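You operate a simulated robot arm through the tools that you are given. There is no shell and no other tool. Be economical: measure what you need, move in short steps, check, and stop when the job is done.

You run a simulated robot arm. Do the job below in one go: nothing can be reset, and whatever is moved stays where it is left.

## Task
Set a cotton wash to start in two hours and lock the keys.
Fine: press start, then the child lock; a tablet is in the drawer.
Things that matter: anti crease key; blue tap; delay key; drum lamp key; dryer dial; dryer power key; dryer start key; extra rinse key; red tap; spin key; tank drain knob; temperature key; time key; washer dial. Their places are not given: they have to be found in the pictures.

Only the result counts: the job must be done as asked and must still hold three seconds after the hand-in. Knocking over, shifting, dropping, spilling or breaking anything else fails it.

## Robot
A 7-joint arm with a two-finger parallel gripper, fixed in place. Base frame: the origin is at the foot of the arm, x ahead of it, y to its left, z up. Readings come in mm, degrees, newtons and seconds.
With the tool pointing down near the work surface it reaches from about 240 to 680 mm from the base axis. Its first joint turns from -66.0 to 66.0 degrees. Payload 2.4 kg.
The TCP is the grasp point between the finger pads, 30 mm short of the fingertips. In the tool frame z runs along the fingers and y along their closing line. Largest opening 94 mm; finger width 28, thickness 10; the body of the gripper, 50 by 96 mm, starts 55 mm behind the TCP.
Orientation is told as [roll, pitch, yaw] about the base's x, y, z axes, in that order, counted from this pose: with the fingers straight down and closing along the base's y, the tool's x points along the base's -x, its y along +y and its z along -z.

## Interface
- The arm moves only by the tool drive_tool. Its argument "targets" is a list of rows, each an object (a shift or turn left out is 0, a gripper value left out holds the last) with "xyz": the shift along the base's x, y, z in units of 50 mm (1.0 is 50 mm), a list of three; "turn": the turn, a rotation vector about the base's x, y, z in units of 6 degrees (1.0 is 6 degrees), a list of three; "grip": the closure in counts, from 0 (fully open) to 255 (shut). In form: [{"xyz": [dx, dy, dz], "turn": [rx, ry, rz], "grip": grip}, ...]. A call has 1 to 10 rows; each row shifts and turns the commanded pose from where the row before left it. A call with a number of a shift or a turn outside -1 to 1 is refused whole. Each row takes 0.2 s and may step no farther than 50 mm and 8.6 degrees from the row before; otherwise, or with a gripper value out of range, the whole call is refused. A pose out of reach is approached as far as the arm can. The call stops where the force on the tool passes 40 N (or 10 N more than at its start, if that is more) or the arm is blocked; 0.2 s more then pass. Each finger travels about 153 mm/s and halts on what it meets, pressing with about 35 N; the grip force reading is that of the motor and also rises with nothing between the fingers. The clock runs only during rows and for 0.2 s after the last one: add rows that do not move to give the fingers time. It gives the time, the measured TCP pose, the force on the tool (base axes), the opening and the grip force at its end, in the units of the frame above (readings bear some noise), with the torque about the TCP (base axes, N m) and any sound that the robot's microphone picked up.
- Cameras (640 x 400 px; columns grow to the right, rows downward): "scene" is fixed at [51, 488, 1443.4]; the picture's right is [-0.57, -0.82, 0.00], its down [-0.47, 0.32, -0.82] and it looks along [0.68, -0.47, -0.57] (base axes); focal length 342 px, centre (320, 200). "wrist" rides on the gripper at [76, 14, -102] in the tool frame; the picture's right is [-0.18, 0.98, 0.00], its down [-0.75, -0.14, -0.64] and it looks along [-0.63, -0.12, 0.77] (tool axes); focal length 243 px, centre (320, 200).
- get_image(camera): a new picture of that camera. No time passes.
- probe_pixels(camera, pixels): for up to 12 pixels [column, row] of the newest picture of that camera ("zoom" is the newest enlarged one), the place [x, y, z] in the base frame of the surface seen there, good to about 3 mm. No time passes.
- inspect(camera, box): a new picture of the part [left, top, right, bottom] of that camera's present view, enlarged. No time passes.
- hand_in(): hands the job in; it is judged then, once.

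Go step by step. Measure first, check grasps and placings, and put right what went wrong. The budget is 80 turns and 38 pictures, counting those below and the enlarged ones. Unless the task says otherwise, let go and move clear before handing in, and close with one line.

The tools are called after "Emit:" as name(argument=value, ...) on one line, values as JSON. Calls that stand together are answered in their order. drive_tool: Moves the arm, as the interface text tells. Its arguments: {"type":"object","properties":{"targets":{"type":"array","items":{"type":"object","properties":{"xyz":{"type":"array","items":{"type":"number"}},"turn":{"type":"array","items":{"type":"number"}},"grip":{"type":"number"}}}}},"required":["targets"]} The other tools are called the same way: get_image (camera) takes a picture; probe_pixels (camera, pixels) gives the place of the surface under pixels of a picture; inspect (camera, box) takes an enlarged picture of a part of a camera's view; hand_in () hands the job in.

At the start:

```text
time: 0.0
tool_pos: [336.2, -190.9, 1143.4]
orientation: [0.1, -0.1, -0.1]
contact_force: [-0.2, 0.7, 0.2]
ft_torque: [0.03, 0.0, 0.03]
opening: 93.9
grip_force: 0.1
```

scene: 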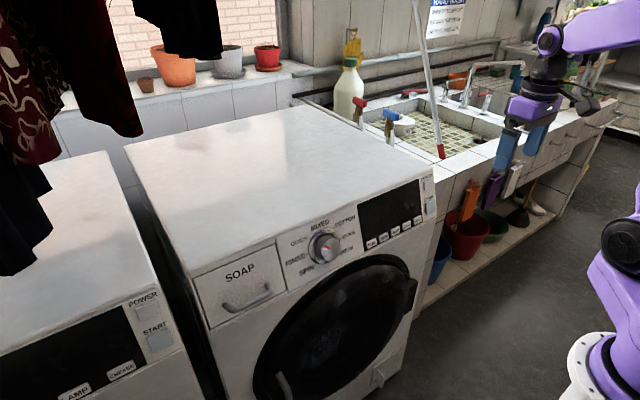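
wrist: 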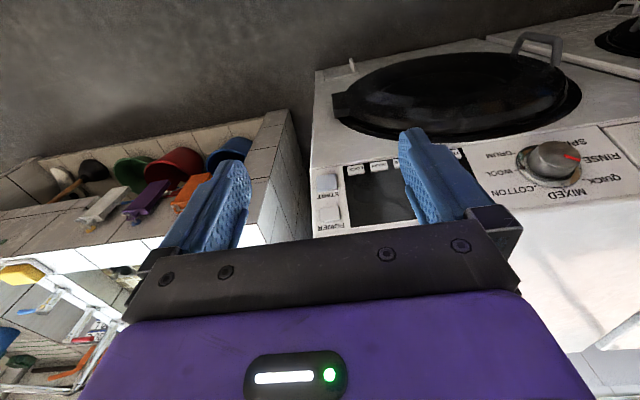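

The scene shows the washer with a dial near (325,247), a dark display with keys at (370-415,235), and power/start keys at (428,195). I'll enlarge the panel to read the labels.

Emit:
inspect(camera="scene", box=[270, 160, 450, 300])

Emit:
inspect(camera="scene", box=[340, 165, 450, 255])

Emit:
inspect(camera="wrist", box=[300, 120, 640, 260])

```text
2.86 times, centred on (360, 230) of scene
```

zoom: 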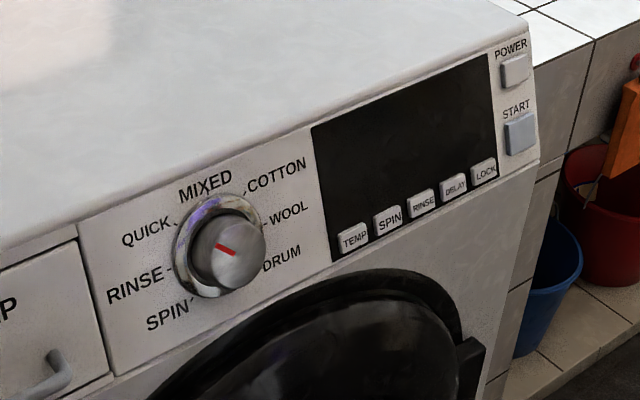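

```text
4.44 times, centred on (395, 210) of scene
```

zoom: 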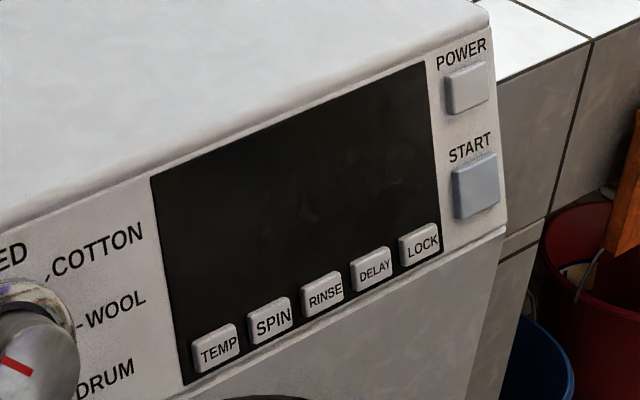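

```text
1.88 times, centred on (470, 190) of wrist
```

zoom: 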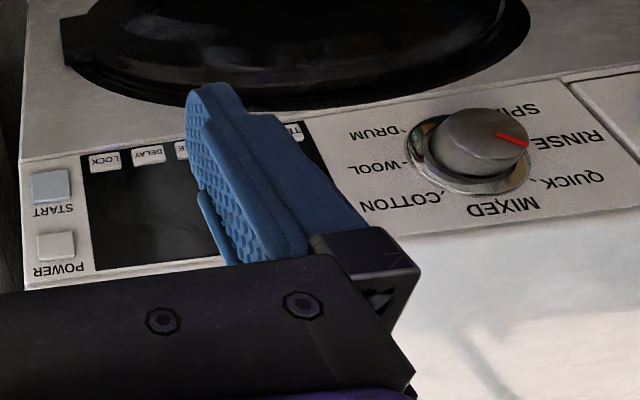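

The display is dark, so power seems to be off, and the dial mark points toward QUICK/RINSE. I'll probe the panel features in the scene zoom and look at the taps.

Emit:
probe_pixels(camera="zoom", pixels=[[60, 100], [240, 150]])

Emit:
inspect(camera="scene", box=[320, 50, 480, 160])

Emit:
inspect(camera="scene", box=[270, 160, 450, 300])

Emit:
probe_pixels(camera="zoom", pixels=[[515, 71], [520, 134], [484, 172], [454, 187], [238, 258], [213, 245], [233, 254], [255, 200], [130, 340], [352, 240], [298, 200], [200, 285]])

```text
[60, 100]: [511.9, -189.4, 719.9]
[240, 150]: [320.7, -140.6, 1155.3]
```

```text
3.64 times, centred on (400, 105) of scene
```

zoom: 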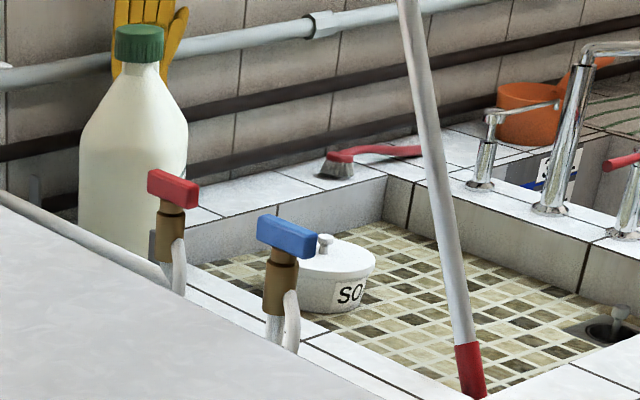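

```text
2.86 times, centred on (360, 230) of scene
```

zoom: 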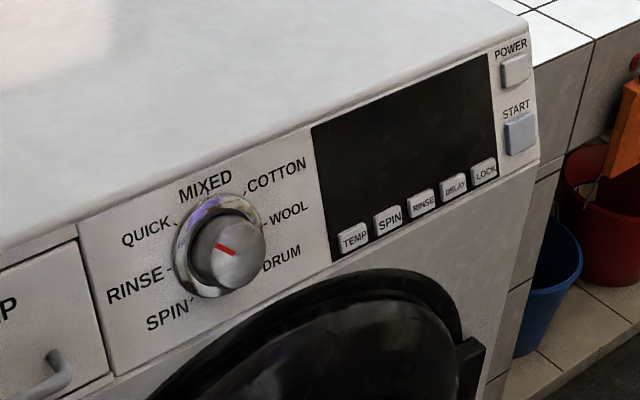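

```text
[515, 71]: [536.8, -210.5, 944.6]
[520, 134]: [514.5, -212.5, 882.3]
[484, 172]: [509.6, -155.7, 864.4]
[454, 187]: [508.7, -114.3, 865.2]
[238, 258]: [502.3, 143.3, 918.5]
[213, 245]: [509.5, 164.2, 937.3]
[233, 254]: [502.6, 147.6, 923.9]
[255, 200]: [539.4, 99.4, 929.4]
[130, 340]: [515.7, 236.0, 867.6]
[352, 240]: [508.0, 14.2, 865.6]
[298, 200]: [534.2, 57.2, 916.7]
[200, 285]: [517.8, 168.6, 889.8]
```

The panel leans back about 20°: the POWER key is near (537,-210,945), START near (514,-212,882), DELAY near (509,-114,865), LOCK near (510,-156,864), and the dial near (505,145,918). I'll close the fingers, tip the tool forward by 70° and come in front of POWER.

Emit:
drive_tool(targets=[{"turn": [0, -0.97, 0], "xyz": [0.1, 0, -0.2], "grip": 255}, {"turn": [0, -0.97, 0], "xyz": [0.1, 0, -0.2]}, {"turn": [0, -0.97, 0], "xyz": [0.1, 0, -0.2]}, {"turn": [0, -0.97, 0], "xyz": [0.1, 0, -0.2]}, {"turn": [0, -0.97, 0], "xyz": [0.1, 0, -0.2]}, {"turn": [0, -0.97, 0], "xyz": [0.1, 0, -0.2]}])

Emit:
drive_tool(targets=[{"turn": [0, -0.97, 0], "xyz": [0.1, 0, -0.2]}, {"turn": [0, -0.97, 0], "xyz": [0.1, 0, -0.2]}, {"turn": [0, -0.97, 0], "xyz": [0.1, 0, -0.2]}, {"turn": [0, -0.97, 0], "xyz": [0.1, 0, -0.2]}, {"turn": [0, -0.97, 0], "xyz": [0.1, 0, -0.2]}, {"turn": [0, -1, 0], "xyz": [0.1, 0, -0.2]}, {}])

Emit:
get_image(camera="wrist")

```text
time: 1.4
tool_pos: [365.4, -190.5, 1082.6]
orientation: [-0.2, -35.1, 0.0]
contact_force: [-0.2, -0.3, -0.3]
ft_torque: [0.01, 0.03, 0.03]
opening: 0.0
grip_force: 33.2
```

```text
time: 3.0
tool_pos: [445.0, -166.4, 1053.9]
orientation: [2.4, -63.7, -0.8]
contact_force: [-0.2, -0.4, 0.3]
ft_torque: [-0.02, 0.02, -0.04]
opening: 0.0
grip_force: 33.7
out of reach, approached as far as the arm can: row 2, 3, 4, 5, 6
```

```text
30 pictures are left
```

wrist: 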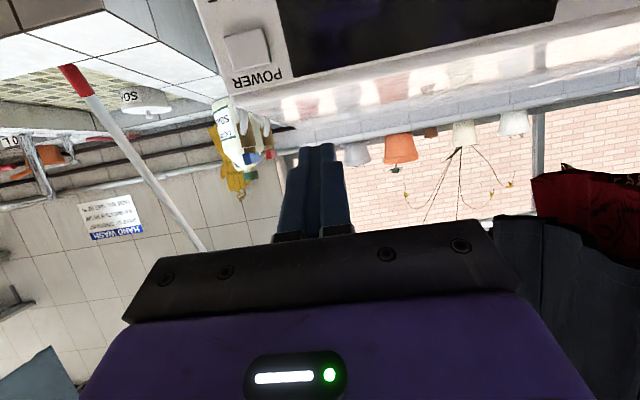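

The pose was partly out of reach at that radius. I'll step outward a little and see whether the pose resolves.

Emit:
drive_tool(targets=[{"xyz": [0.5, 0, 0]}, {"xyz": [0.3, 0, 0]}, {}])

```text
time: 3.8
tool_pos: [483.2, -162.5, 1053.9]
orientation: [2.6, -63.6, -0.8]
contact_force: [-0.4, -0.7, 0.7]
ft_torque: [0.0, -0.02, -0.04]
opening: 0.3
grip_force: 33.5
```

The commanded pose follows the actual one, so I can continue relative from here. I'll lower toward the front of POWER and tilt the remaining 6°.

Emit:
drive_tool(targets=[{"xyz": [-0.1, -0.3, -0.6]}, {"xyz": [0, -0.3, -0.6], "turn": [-0.2, 0, 0]}, {"xyz": [0, -0.3, -0.55], "turn": [-0.2, -0.5, 0.1]}, {"turn": [0, -0.5, 0]}, {}])

Emit:
inspect(camera="scene", box=[340, 145, 480, 255])

```text
time: 4.5
tool_pos: [529.5, -47.0, 999.2]
orientation: [-0.7, -65.5, 28.2]
contact_force: [-57.8, -5.9, 40.0]
ft_torque: [0.04, -0.25, 0.03]
opening: 0.0
grip_force: 32.6
out of reach, approached as far as the arm can: row 2
stopped in row 3: the force on the tool passed its limit (the readings are from after the stop); the commanded pose is now the measured one
```

```text
3.64 times, centred on (410, 200) of scene
```

zoom: 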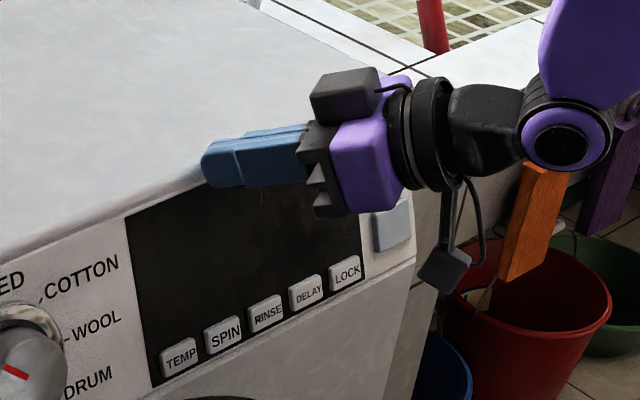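

The arm took a detour to y=-47 with yaw 28° and touched the washer's top front edge. I'll back away from it and upright the tool somewhat.

Emit:
drive_tool(targets=[{"xyz": [-0.4, 0, 0.3]}, {"xyz": [-0.6, -0.2, 0.3]}, {"turn": [0, 0, -1]}, {}])

Emit:
get_image(camera="scene")

```text
time: 5.5
tool_pos: [481.2, -57.5, 1026.7]
orientation: [-0.9, -65.2, 22.2]
contact_force: [0.6, 0.1, -0.7]
ft_torque: [-0.01, 0.0, 0.04]
opening: 0.0
grip_force: 33.1
```

```text
28 pictures are left
```

scene: 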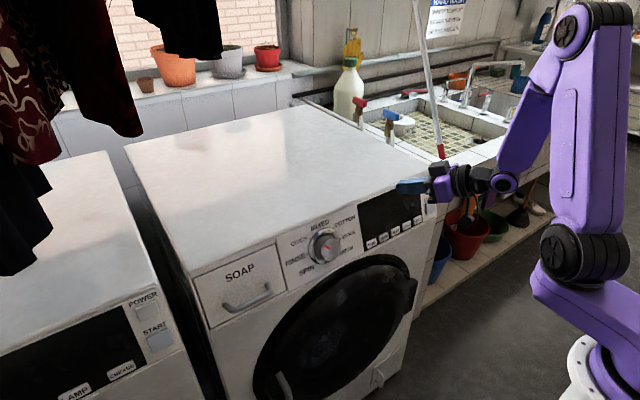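

The washer is undisturbed and the arm is clear of it. A 45° tilt is easier to reach and enough to poke keys, so I'll go to that and clear the yaw while moving right.

Emit:
drive_tool(targets=[{"turn": [0, 0.9, -0.8], "xyz": [-0.4, -0.5, 0]}, {"turn": [0, 0.9, -0.8], "xyz": [-0.4, -0.5, 0]}, {"turn": [0, 0.9, -0.8], "xyz": [0, -0.5, 0]}, {"turn": [0, 0.7, -0.8], "xyz": [0, -0.5, 0]}, {"xyz": [0, -0.5, 0]}, {"xyz": [0, -0.5, 0]}, {}])

```text
time: 7.1
tool_pos: [439.9, -205.8, 1028.7]
orientation: [5.5, -45.2, -2.4]
contact_force: [0.8, 0.4, -0.1]
ft_torque: [0.01, 0.01, -0.04]
opening: 0.0
grip_force: 33.1
```

Now at pitch -45°, yaw about 0. I'll move to a standoff about 40 mm in front of POWER.

Emit:
drive_tool(targets=[{"xyz": [0, 0, -0.6], "turn": [-0.5, 0, 0.2]}, {"xyz": [0.3, -0.1, -0.4], "turn": [-0.3, 0, 0.2]}, {"xyz": [0.26, 0, -0.18]}, {}])

Emit:
inspect(camera="wrist", box=[160, 0, 480, 200])

Emit:
inspect(camera="scene", box=[340, 145, 480, 255])

```text
time: 8.1
tool_pos: [469.9, -211.9, 968.7]
orientation: [-1.2, -45.1, 4.8]
contact_force: [0.7, -0.1, 0.0]
ft_torque: [0.0, 0.0, 0.01]
opening: 0.2
grip_force: 33.2
```

```text
2.00 times, centred on (320, 100) of wrist
```

zoom: 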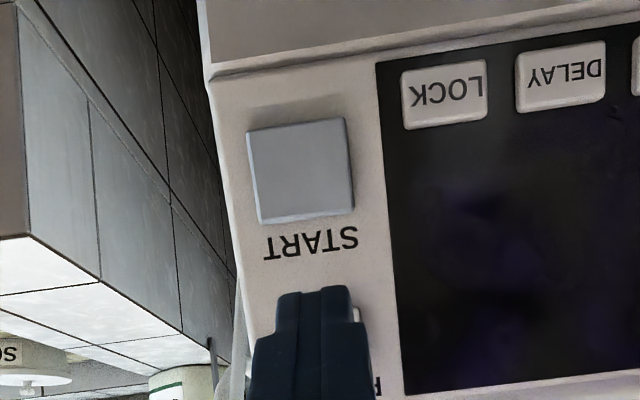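

```text
3.64 times, centred on (410, 200) of scene
```

zoom: 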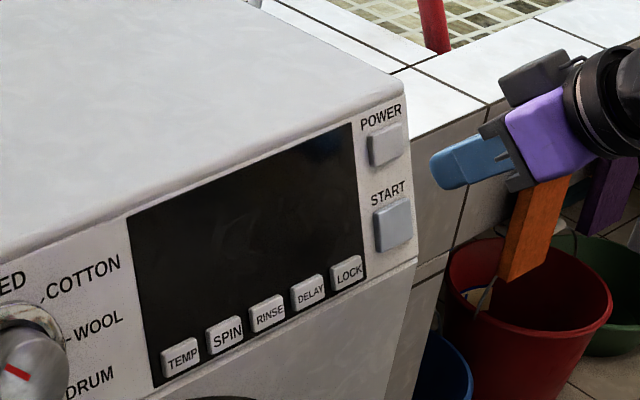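

The finger is lined up just in front of POWER (scene zoom (387,145)). I'll re-probe the keys, then advance in along the panel normal.

Emit:
probe_pixels(camera="zoom", pixels=[[387, 145], [394, 225], [347, 273], [309, 292], [372, 112], [403, 260], [400, 130]])

Emit:
drive_tool(targets=[{"xyz": [0.28, 0, -0.1]}, {"xyz": [0.19, 0, -0.07]}, {"xyz": [0.1, 0, -0.035]}, {}])

```text
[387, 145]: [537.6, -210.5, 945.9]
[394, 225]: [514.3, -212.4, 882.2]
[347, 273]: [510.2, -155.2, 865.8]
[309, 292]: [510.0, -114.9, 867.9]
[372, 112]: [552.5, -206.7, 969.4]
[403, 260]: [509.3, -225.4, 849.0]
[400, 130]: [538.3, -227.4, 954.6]
```

```text
time: 9.1
tool_pos: [498.9, -210.8, 958.3]
orientation: [-1.3, -45.1, 4.8]
contact_force: [0.1, -0.1, 0.5]
ft_torque: [-0.04, -0.01, -0.02]
opening: 0.0
grip_force: 32.9
```

No contact yet, as expected about 8 mm before the estimate. I'll go on in small steps.

Emit:
drive_tool(targets=[{"xyz": [0.075, 0, -0.027]}, {"xyz": [0.05, 0, -0.018]}, {"xyz": [0.04, 0, -0.015]}, {}])

```text
time: 10.1
tool_pos: [507.5, -209.8, 953.9]
orientation: [-1.3, -45.1, 4.8]
contact_force: [0.2, -0.4, 0.1]
ft_torque: [0.0, 0.01, 0.01]
opening: 0.1
grip_force: 32.6
```

Emit:
drive_tool(targets=[{"xyz": [0.04, 0, -0.015]}, {"xyz": [0.04, 0, -0.015]}, {"xyz": [0.04, 0, -0.015]}, {}])

```text
time: 11.1
tool_pos: [512.3, -211.7, 951.4]
orientation: [-1.3, -45.1, 4.8]
contact_force: [-10.3, 1.1, 6.9]
ft_torque: [0.03, -0.08, 0.05]
opening: 0.0
grip_force: 33.1
heard: click
```

A click was heard with about 12 N of force. I'll retract and read the display.

Emit:
drive_tool(targets=[{"xyz": [-0.3, 0, 0.11]}, {"xyz": [-0.6, 0, 0.2]}, {"xyz": [-0.6, -0.4, 0.2]}, {}])

Emit:
inspect(camera="scene", box=[270, 145, 450, 285])

```text
time: 12.1
tool_pos: [436.1, -230.0, 977.2]
orientation: [-1.2, -45.0, 4.8]
contact_force: [-0.6, 0.0, 0.1]
ft_torque: [-0.02, 0.01, -0.02]
opening: 0.1
grip_force: 33.6
```

```text
2.86 times, centred on (360, 215) of scene
```

zoom: 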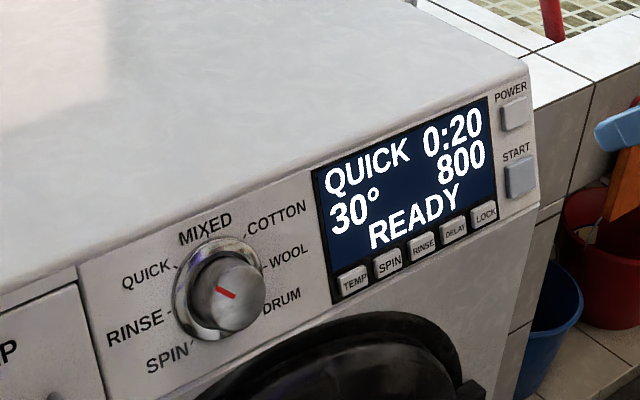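

The display shows QUICK 0:20, 30°, 800, READY, so power is on. I'll probe the dial ticks and knob to find the turn angle to COTTON.

Emit:
probe_pixels(camera="zoom", pixels=[[177, 267], [208, 237], [245, 233], [264, 267], [265, 299], [192, 344], [170, 311], [227, 293], [240, 280], [218, 290], [262, 290], [232, 330]])

Emit:
inspect(camera="scene", box=[290, 210, 370, 280])

```text
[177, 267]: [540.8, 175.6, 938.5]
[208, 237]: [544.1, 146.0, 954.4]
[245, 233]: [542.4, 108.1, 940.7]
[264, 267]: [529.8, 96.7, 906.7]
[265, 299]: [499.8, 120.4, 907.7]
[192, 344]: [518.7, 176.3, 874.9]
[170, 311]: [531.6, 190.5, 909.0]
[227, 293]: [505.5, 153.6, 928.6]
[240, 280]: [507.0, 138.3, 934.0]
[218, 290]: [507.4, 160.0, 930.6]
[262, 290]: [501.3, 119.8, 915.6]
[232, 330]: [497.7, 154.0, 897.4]
```

```text
5.71 times, centred on (330, 245) of scene
```

zoom: 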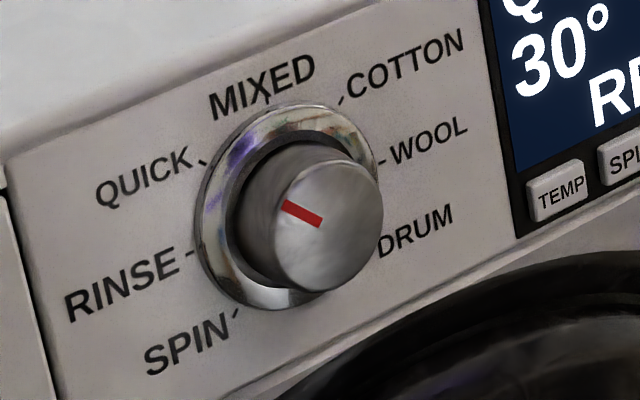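

Ticks are 45° apart (knob axis about (531,143.5,908) at the panel, face about 31 mm out, diameter about 48), so COTTON is 90° clockwise from QUICK. I'll move across in front of the dial with the tool held at 45°.

Emit:
drive_tool(targets=[{"xyz": [-0.3, 0.8, 0.2], "grip": 0}, {"xyz": [0, 0.9, 0.1], "turn": [0, 0, -0.5]}, {"xyz": [0, 0.9, 0]}, {"xyz": [0, 0.9, 0]}, {"xyz": [0, 0.9, 0]}, {"xyz": [0, 0.9, 0]}, {"xyz": [0, 0.9, 0]}, {"xyz": [0, 0.9, 0]}, {"xyz": [0, 0.36, 0]}, {}])

```text
time: 14.3
tool_pos: [424.0, 87.9, 1010.1]
orientation: [-0.5, -44.9, 1.5]
contact_force: [0.6, 0.8, 0.2]
ft_torque: [0.0, 0.03, -0.02]
opening: 93.9
grip_force: 0.0
out of reach, approached as far as the arm can: row 7, 8, 9
```

The arm ran out of reach at y≈88, z≈1010, probably because it is folded too close. I'll try a bit farther out and lower.

Emit:
drive_tool(targets=[{"xyz": [0.3, 0, 0]}, {"xyz": [0.2, 0.4, -0.2]}, {"xyz": [0, 0.4, -0.3]}, {"xyz": [0, 0.3, -0.3]}, {}])

```text
time: 15.5
tool_pos: [451.5, 83.9, 992.8]
orientation: [-0.1, -44.9, 1.2]
contact_force: [-0.5, -0.2, 0.5]
ft_torque: [0.0, 0.0, -0.01]
opening: 94.1
grip_force: 0.0
out of reach, approached as far as the arm can: row 2, 3, 4
```

Still limited in y near 85. I'll look at how the arm is configured.

Emit:
get_image(camera="scene")

```text
23 pictures are left
```

scene: 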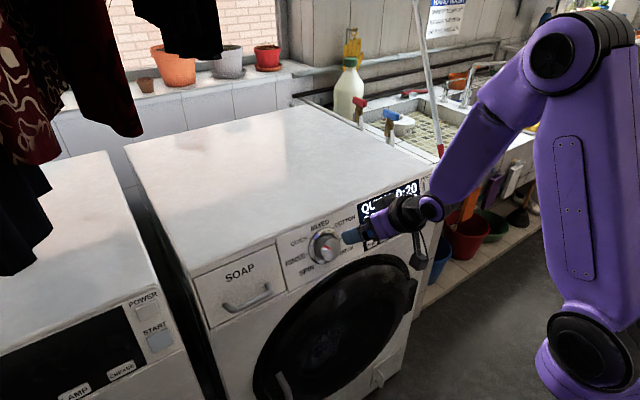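

The elbow is swung to the right, which favours fingers pointing toward +y. Since the pads grip a cylinder at any pitch, I can stay at 45° and rotate the tool about the panel normal; clockwise rotation moves into the reachable side. I'll try rotating 24° and then shifting left.

Emit:
drive_tool(targets=[{"turn": [0.94, 0, -0.34]}, {"turn": [0.94, 0, -0.34]}, {"turn": [0.94, 0, -0.34]}, {"turn": [0.94, 0, -0.34]}, {"xyz": [0, 0.4, 0]}, {"xyz": [0, 0.4, 0]}, {"xyz": [0, 0.4, 0]}, {}])

```text
time: 17.3
tool_pos: [450.8, 143.5, 993.6]
orientation: [28.6, -40.1, -26.9]
contact_force: [0.4, 0.0, -0.4]
ft_torque: [0.01, 0.02, 0.01]
opening: 94.1
grip_force: 0.0
```

Reached y=143.5 with θ≈24°. I'll go to a 40 mm standoff in front of the knob and check it in the wrist picture.

Emit:
drive_tool(targets=[{"xyz": [0.1, -0.04, -0.5]}, {"xyz": [0.1, -0.04, -0.52]}, {}])

Emit:
get_image(camera="wrist")

```text
time: 18.1
tool_pos: [461.7, 137.7, 942.0]
orientation: [28.7, -40.2, -27.1]
contact_force: [-0.8, -0.1, 0.3]
ft_torque: [-0.01, -0.02, -0.01]
opening: 94.0
grip_force: 0.0
```

```text
22 pictures are left
```

wrist: 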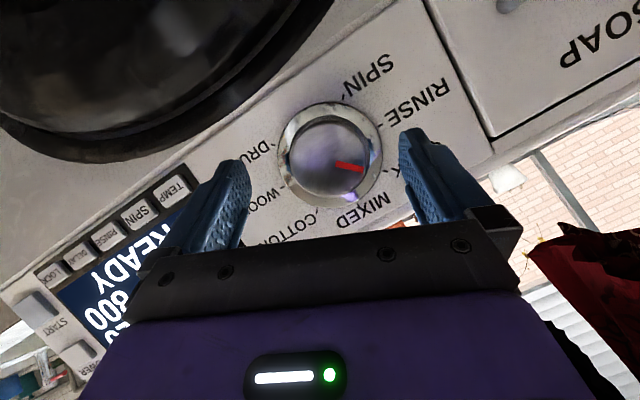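

The knob sits centred between the open fingers. I'll advance 40 mm along the panel normal.

Emit:
drive_tool(targets=[{"xyz": [0.25, 0.02, -0.09]}, {"xyz": [0.25, 0.02, -0.09]}, {"xyz": [0.22, 0, -0.08]}, {}])

Emit:
get_image(camera="wrist")

```text
time: 19.1
tool_pos: [496.3, 141.8, 927.8]
orientation: [28.7, -40.1, -27.1]
contact_force: [0.1, -0.5, 0.2]
ft_torque: [0.0, 0.01, -0.01]
opening: 93.8
grip_force: 0.0
```

```text
21 pictures are left
```

wrist: 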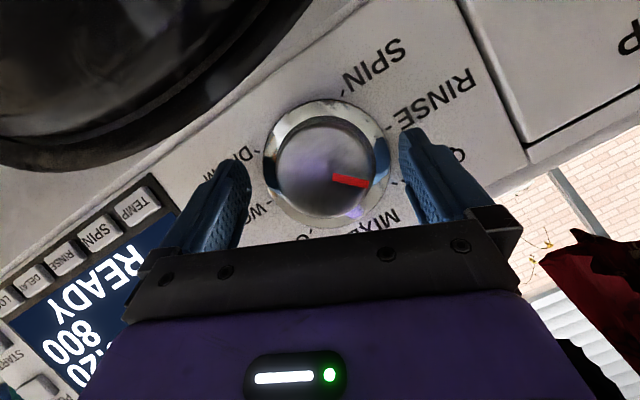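

Gaps left (250→275) and right (375→400) are even. I'll close on the knob.

Emit:
drive_tool(targets=[{"grip": 255}, {}, {}])

```text
time: 19.9
tool_pos: [497.1, 142.3, 927.3]
orientation: [28.9, -40.2, -26.9]
contact_force: [5.6, 8.8, 1.6]
ft_torque: [0.14, -0.07, 0.25]
opening: 57.3
grip_force: 44.5
```

Gripped at 57 mm opening. I'll rotate about the panel normal by 30° with the small TCP correction, and check the force.

Emit:
drive_tool(targets=[{"turn": [0.94, 0, -0.34], "xyz": [-0.003, -0.012, -0.009]}, {"turn": [0.94, 0, -0.34], "xyz": [-0.003, -0.012, -0.009]}, {"turn": [0.94, 0, -0.34], "xyz": [-0.003, -0.012, -0.009]}, {"turn": [0.94, 0, -0.34], "xyz": [-0.003, -0.012, -0.009]}, {"turn": [0.94, 0, -0.34], "xyz": [-0.003, -0.012, -0.009]}, {}])

Emit:
get_image(camera="wrist")

```text
time: 21.3
tool_pos: [496.7, 140.0, 926.0]
orientation: [54.5, -22.0, -50.9]
contact_force: [-8.2, 8.7, 27.3]
ft_torque: [0.49, 0.03, 0.9]
opening: 56.9
grip_force: 45.1
```

```text
20 pictures are left
```

wrist: 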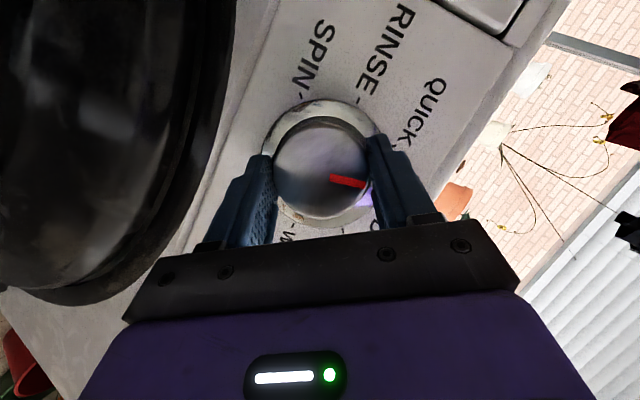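

The knob turns with the fingers; there's a 27 N upward force, so I'll raise slightly while rotating another 18°.

Emit:
drive_tool(targets=[{"xyz": [0, 0, 0.03]}, {"turn": [0.94, 0, -0.34], "xyz": [-0.003, -0.005, 0]}, {"turn": [0.94, 0, -0.34], "xyz": [-0.003, -0.005, 0]}, {"turn": [0.94, 0, -0.34], "xyz": [-0.003, -0.005, 0]}, {}])

```text
time: 22.5
tool_pos: [496.0, 139.3, 925.0]
orientation: [63.8, -7.9, -59.5]
contact_force: [8.7, 14.7, -12.1]
ft_torque: [0.27, 0.06, 0.8]
opening: 56.7
grip_force: 44.5
```

Forces are acceptable. I'll keep turning in the same grip, 24° more.

Emit:
drive_tool(targets=[{"turn": [0.94, 0, -0.34], "xyz": [-0.003, -0.003, -0.01]}, {"turn": [0.94, 0, -0.34], "xyz": [-0.003, -0.003, -0.01]}, {"turn": [0.94, 0, -0.34], "xyz": [-0.003, 0, -0.01]}, {"turn": [0.94, 0, -0.34], "xyz": [-0.003, 0, -0.01]}, {}])

Emit:
inspect(camera="scene", box=[270, 145, 450, 285])

```text
time: 23.7
tool_pos: [495.2, 139.4, 922.9]
orientation: [73.6, 12.3, -67.6]
contact_force: [3.0, 13.0, -21.9]
ft_torque: [0.21, 0.36, 0.97]
opening: 56.9
grip_force: 44.6
```

```text
2.86 times, centred on (360, 215) of scene
```

zoom: 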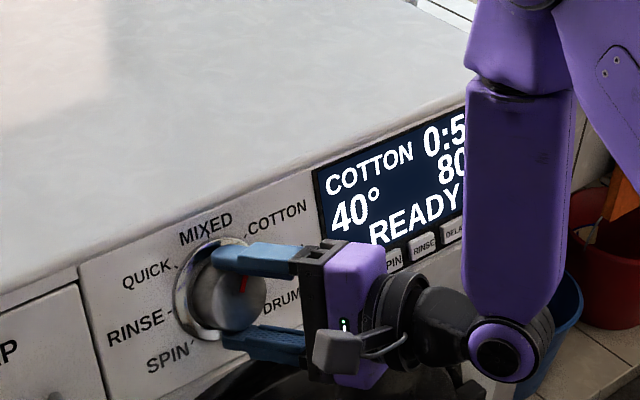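

The display already reads COTTON. I'll finish the turn (15° more) so the mark is centred on COTTON.

Emit:
drive_tool(targets=[{"turn": [0.94, 0, -0.34], "xyz": [-0.006, 0, -0.01]}, {"turn": [0.94, 0, -0.34], "xyz": [-0.006, 0, -0.01]}, {"turn": [0.5, 0, -0.17], "xyz": [-0.003, 0, 0]}, {}])

Emit:
inspect(camera="wrist", box=[160, 40, 480, 240])

```text
time: 24.7
tool_pos: [495.0, 138.8, 921.7]
orientation: [78.8, 25.7, -71.1]
contact_force: [-7.9, 11.7, -21.4]
ft_torque: [0.05, 0.51, 0.56]
opening: 56.9
grip_force: 44.9
```

```text
2.00 times, centred on (320, 140) of wrist
```

zoom: 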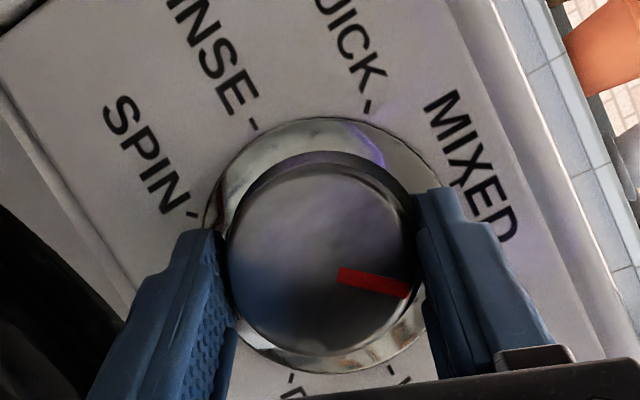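

The mark now points one 45° step past MIXED, i.e. at COTTON. I'll release and back straight out.

Emit:
drive_tool(targets=[{"grip": 0}, {}, {"xyz": [-0.3, 0, 0.11]}, {"xyz": [-0.5, 0, 0.18]}, {"xyz": [-0.5, 0, 0.18]}, {}])

Emit:
inspect(camera="scene", box=[270, 145, 450, 285])

```text
time: 26.1
tool_pos: [431.1, 138.3, 945.5]
orientation: [79.5, 25.5, -71.0]
contact_force: [0.3, -0.6, 0.1]
ft_torque: [0.03, -0.02, -0.02]
opening: 94.0
grip_force: 0.1
```

```text
2.86 times, centred on (360, 215) of scene
```

zoom: 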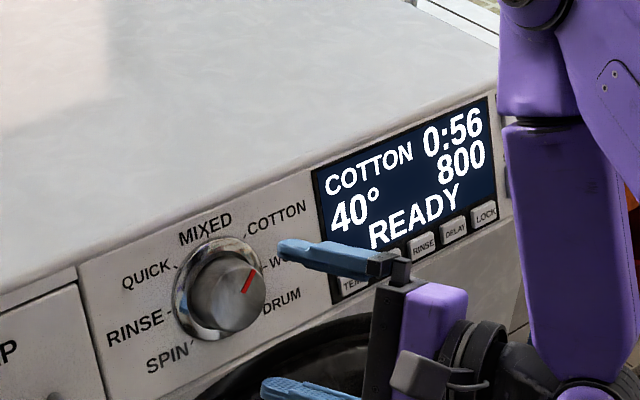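

COTTON 0:56, 40°, 800, READY is set. Now I'll unwind the tool's rotation while moving right toward the DELAY key, fingers closing.

Emit:
drive_tool(targets=[{"turn": [-0.94, 0, 0.34], "xyz": [-0.1, -0.1, 0.1], "grip": 255}, {"turn": [-0.94, 0, 0.34], "xyz": [-0.1, -0.1, 0.1]}, {"turn": [-0.94, 0, 0.34], "xyz": [0, -0.1, 0]}, {"turn": [-0.94, 0, 0.34], "xyz": [0, -0.1, 0]}, {"turn": [-0.94, 0, 0.34], "xyz": [0, -0.2, 0]}, {"turn": [-0.94, 0, 0.34], "xyz": [0, -0.2, 0]}, {"turn": [-0.94, 0, 0.34], "xyz": [0, -0.2, 0]}, {"turn": [-0.94, 0, 0.34], "xyz": [0, -0.2, 0]}, {"turn": [-0.94, 0, 0.34], "xyz": [0, -0.2, 0]}, {}])

Emit:
drive_tool(targets=[{"turn": [-0.94, 0, 0.34], "xyz": [0, -0.4, 0]}, {"turn": [-0.94, 0, 0.34], "xyz": [0, -0.4, 0]}, {"turn": [-0.94, 0, 0.34], "xyz": [0, -0.4, 0]}, {"turn": [-0.94, 0, 0.34], "xyz": [0, -0.4, 0]}, {"turn": [-0.94, 0, 0.34], "xyz": [0, -0.4, 0]}, {"turn": [-0.94, 0, 0.34], "xyz": [0, -0.4, 0]}, {"turn": [-0.94, 0, 0.34], "xyz": [0, -0.4, 0]}, {"turn": [-0.94, 0, 0.34], "xyz": [0, -0.4, 0]}, {"turn": [-0.94, 0, 0.34], "xyz": [0, -0.4, 0]}, {}])

```text
time: 28.3
tool_pos: [419.7, 68.2, 958.0]
orientation: [56.1, -19.7, -52.6]
contact_force: [-0.6, -0.4, 0.3]
ft_torque: [-0.01, -0.01, -0.02]
opening: 0.3
grip_force: 32.8
```

```text
time: 30.5
tool_pos: [421.0, -112.9, 957.8]
orientation: [2.9, -45.2, -2.1]
contact_force: [0.1, 1.5, 0.6]
ft_torque: [-0.04, -0.01, 0.0]
opening: 0.1
grip_force: 33.0
```

Back at θ≈0 at y=-113. I'll descend to a 25 mm standoff in front of DELAY.

Emit:
drive_tool(targets=[{"xyz": [0, 0, -0.8]}, {"xyz": [0.4, -0.02, -0.6]}, {"xyz": [0.4, -0.02, -0.15]}, {}])

Emit:
get_image(camera="wrist")

```text
time: 31.5
tool_pos: [460.6, -114.7, 878.5]
orientation: [2.8, -45.1, -2.1]
contact_force: [0.3, 1.0, 0.3]
ft_torque: [0.03, -0.02, 0.0]
opening: 0.0
grip_force: 33.6
```

```text
16 pictures are left
```

wrist: 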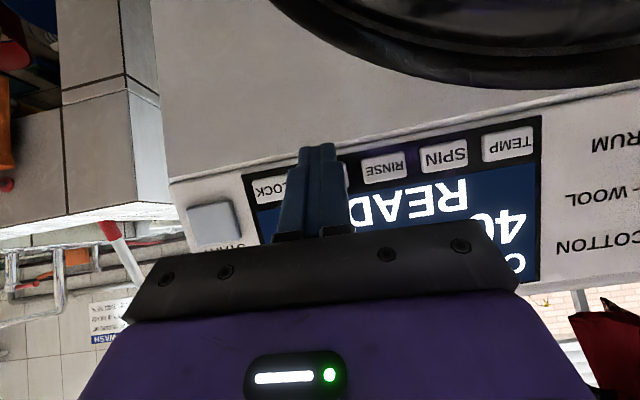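

The fingers cover DELAY, between LOCK (270) and RINSE (383). I'll advance slowly along the normal.

Emit:
drive_tool(targets=[{"xyz": [0.28, 0, -0.08]}, {"xyz": [0.1, 0, -0.036]}, {"xyz": [0.04, 0, -0.015]}, {"xyz": [0.04, 0, -0.015]}, {}])

```text
time: 32.7
tool_pos: [481.7, -113.8, 872.3]
orientation: [2.9, -45.1, -2.3]
contact_force: [-4.9, 1.6, 4.5]
ft_torque: [-0.02, -0.03, 0.04]
opening: 0.0
grip_force: 33.2
heard: click
```

A click came with light contact. I'll retract 15 mm and read the display.

Emit:
drive_tool(targets=[{"xyz": [-0.3, 0, 0.1]}, {}])

Emit:
inspect(camera="scene", box=[270, 145, 450, 285])

```text
time: 33.3
tool_pos: [466.8, -113.5, 878.1]
orientation: [2.9, -45.1, -2.3]
contact_force: [0.2, 0.5, 0.4]
ft_torque: [0.0, -0.03, -0.01]
opening: 0.0
grip_force: 32.7
```

```text
2.86 times, centred on (360, 215) of scene
```

zoom: 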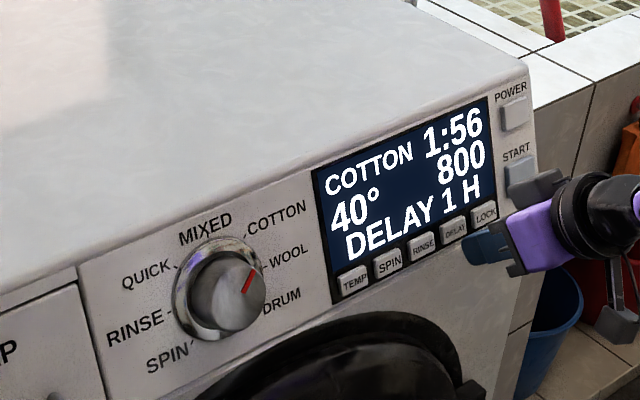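

DELAY 1 H is shown, so one more press gives 2 H.

Emit:
drive_tool(targets=[{"xyz": [0.22, 0, -0.075]}, {"xyz": [0.04, 0, -0.015]}, {"xyz": [0.04, 0, -0.015]}, {}])

Emit:
drive_tool(targets=[{"xyz": [-0.3, 0, 0.1]}, {}])

Emit:
inspect(camera="scene", box=[270, 145, 450, 285])

```text
time: 34.3
tool_pos: [482.9, -114.1, 873.7]
orientation: [2.9, -44.9, -2.3]
contact_force: [-8.1, 2.1, 1.2]
ft_torque: [0.03, 0.04, 0.08]
opening: 0.2
grip_force: 32.7
heard: click
```

```text
time: 34.9
tool_pos: [468.2, -113.9, 878.8]
orientation: [2.9, -45.1, -2.2]
contact_force: [-0.9, -1.1, -0.2]
ft_torque: [-0.01, 0.02, -0.01]
opening: 0.0
grip_force: 33.0
```

```text
2.86 times, centred on (360, 215) of scene
```

zoom: 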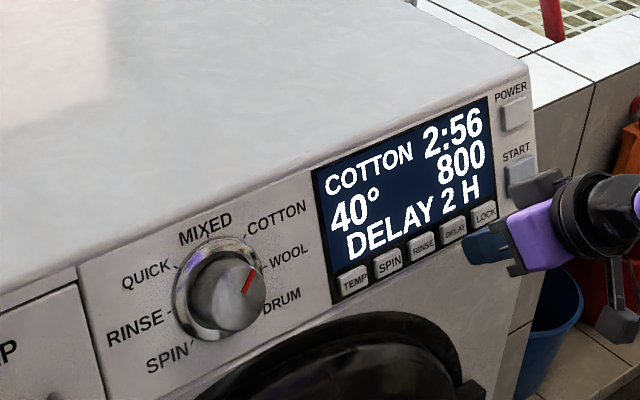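

DELAY 2 H is shown with total 2:56. Next is START at (514,-212,882); I'll move to its standoff and also view the taps.

Emit:
drive_tool(targets=[{"xyz": [-0.2, -0.5, 0.2]}, {"xyz": [0, -0.8, 0.1]}, {"xyz": [0.1, -0.66, 0.06]}, {}])

Emit:
inspect(camera="scene", box=[345, 85, 415, 140])

Emit:
probe_pixels(camera="zoom", pixels=[[100, 120], [150, 140], [350, 220], [440, 260], [120, 200], [380, 330], [140, 300], [420, 380]])

```text
time: 35.9
tool_pos: [463.5, -210.3, 895.4]
orientation: [2.9, -45.0, -2.3]
contact_force: [0.0, 0.8, -0.1]
ft_torque: [0.01, 0.01, 0.03]
opening: 0.0
grip_force: 32.6
```

```text
7.27 times, centred on (380, 112) of scene
```

zoom: 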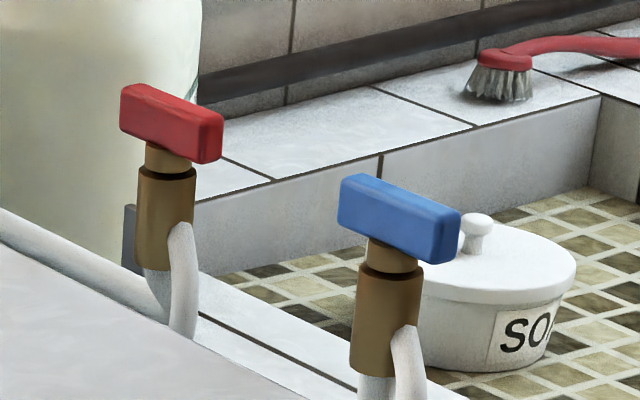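

```text
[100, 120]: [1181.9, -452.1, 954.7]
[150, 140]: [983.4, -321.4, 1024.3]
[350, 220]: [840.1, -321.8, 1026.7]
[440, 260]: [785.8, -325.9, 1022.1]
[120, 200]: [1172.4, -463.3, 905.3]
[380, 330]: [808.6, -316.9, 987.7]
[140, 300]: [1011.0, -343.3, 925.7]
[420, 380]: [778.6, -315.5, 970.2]
```

Both taps stand alike and at 870+ mm are out of the arm's reach, so they aren't part of this. I'll press START.

Emit:
drive_tool(targets=[{"xyz": [0.3, -0.03, -0.09]}, {"xyz": [0.1, 0, -0.036]}, {"xyz": [0.04, 0, -0.015]}, {"xyz": [0.04, 0, -0.015]}, {}])

```text
time: 37.1
tool_pos: [486.8, -213.7, 886.2]
orientation: [2.9, -45.0, -2.3]
contact_force: [-3.3, 1.1, 0.2]
ft_torque: [0.0, -0.04, 0.04]
opening: 0.3
grip_force: 32.8
heard: click
```

Emit:
drive_tool(targets=[{"xyz": [-0.4, 0, 0.13]}, {}])

Emit:
inspect(camera="scene", box=[270, 145, 450, 285])

```text
time: 37.7
tool_pos: [466.1, -213.2, 893.1]
orientation: [2.8, -45.1, -2.2]
contact_force: [-0.4, 1.0, 0.5]
ft_torque: [0.0, 0.05, -0.04]
opening: 0.1
grip_force: 32.9
```

```text
2.86 times, centred on (360, 215) of scene
```

zoom: 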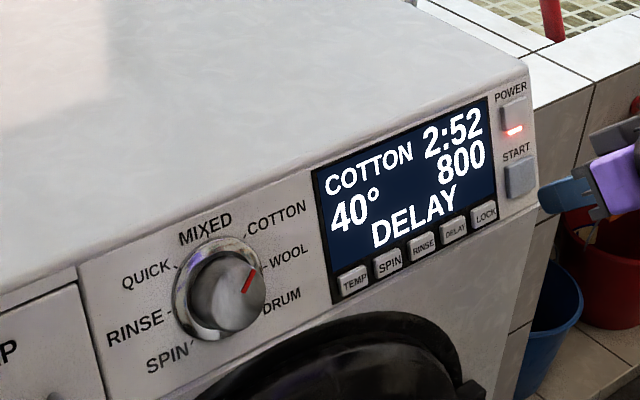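

DELAY is counting (2:52, red light on). Now LOCK at (510,-155,866): move to standoff and press.

Emit:
drive_tool(targets=[{"xyz": [-0.1, 0.58, -0.14]}, {"xyz": [0.04, 0.58, -0.14]}, {}])

Emit:
drive_tool(targets=[{"xyz": [0.26, 0, -0.08]}, {"xyz": [0.06, 0, -0.02]}, {"xyz": [0.04, 0, -0.015]}, {"xyz": [0.04, 0, -0.015]}, {}])

```text
time: 38.5
tool_pos: [465.2, -154.8, 878.9]
orientation: [2.9, -45.0, -2.3]
contact_force: [0.1, 0.1, 0.8]
ft_torque: [0.01, 0.04, 0.02]
opening: 0.0
grip_force: 33.0
```

```text
time: 39.7
tool_pos: [483.7, -155.7, 872.6]
orientation: [2.9, -45.0, -2.4]
contact_force: [-10.0, -1.9, 3.6]
ft_torque: [-0.02, 0.06, -0.05]
opening: 0.0
grip_force: 32.8
heard: click
```

Clicked. Before letting go I'll check the display, since a child lock may need holding.

Emit:
inspect(camera="scene", box=[270, 145, 450, 285])

```text
2.86 times, centred on (360, 215) of scene
```

zoom: 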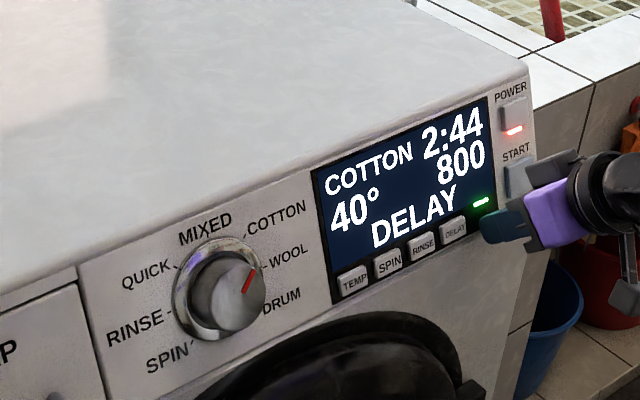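

A green lamp is lit above LOCK at zoom (481,201). I'll release, move clear and confirm it stays on.

Emit:
drive_tool(targets=[{"xyz": [-0.5, 0, 0.17]}, {"xyz": [-0.6, -0.2, 0.4]}, {"xyz": [0, -0.5, 0.5]}, {}])

Emit:
inspect(camera="scene", box=[270, 145, 450, 285])

Emit:
get_image(camera="scene")

```text
time: 40.7
tool_pos: [431.0, -189.8, 925.9]
orientation: [3.0, -45.1, -2.4]
contact_force: [-0.2, -0.2, -0.3]
ft_torque: [-0.01, 0.02, 0.02]
opening: 0.0
grip_force: 33.1
```

```text
2.86 times, centred on (360, 215) of scene
```

zoom: 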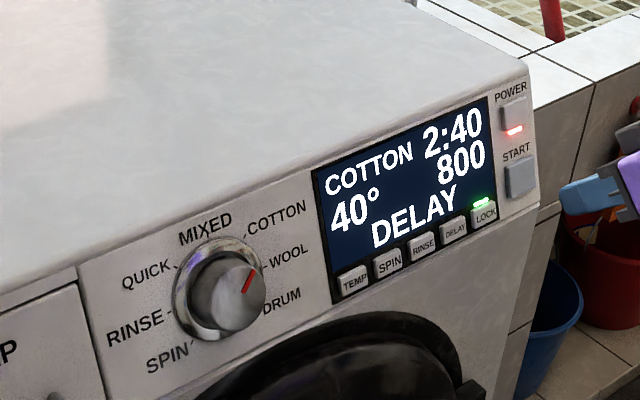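

```text
9 pictures are left
```

scene: 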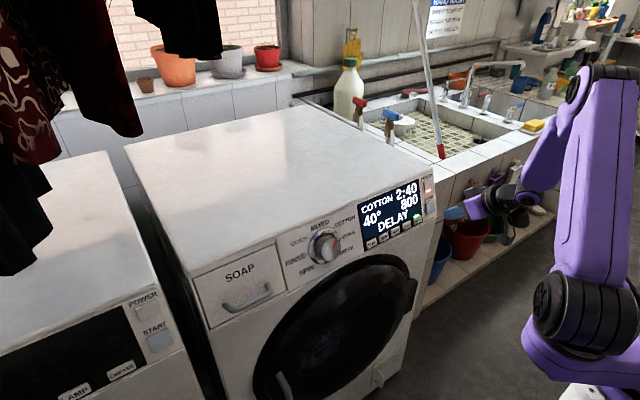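

The display reads COTTON, DELAY, 2:40 and counting, the LOCK lamp stays green, the arm is clear and nothing else has moved. I'm handing in.

Emit:
hand_in()

```text
The job is handed in.
```

The washer is set to a cotton wash (40°, 800 spin) with a two-hour delayed start, which is already counting down, and the keys are locked.
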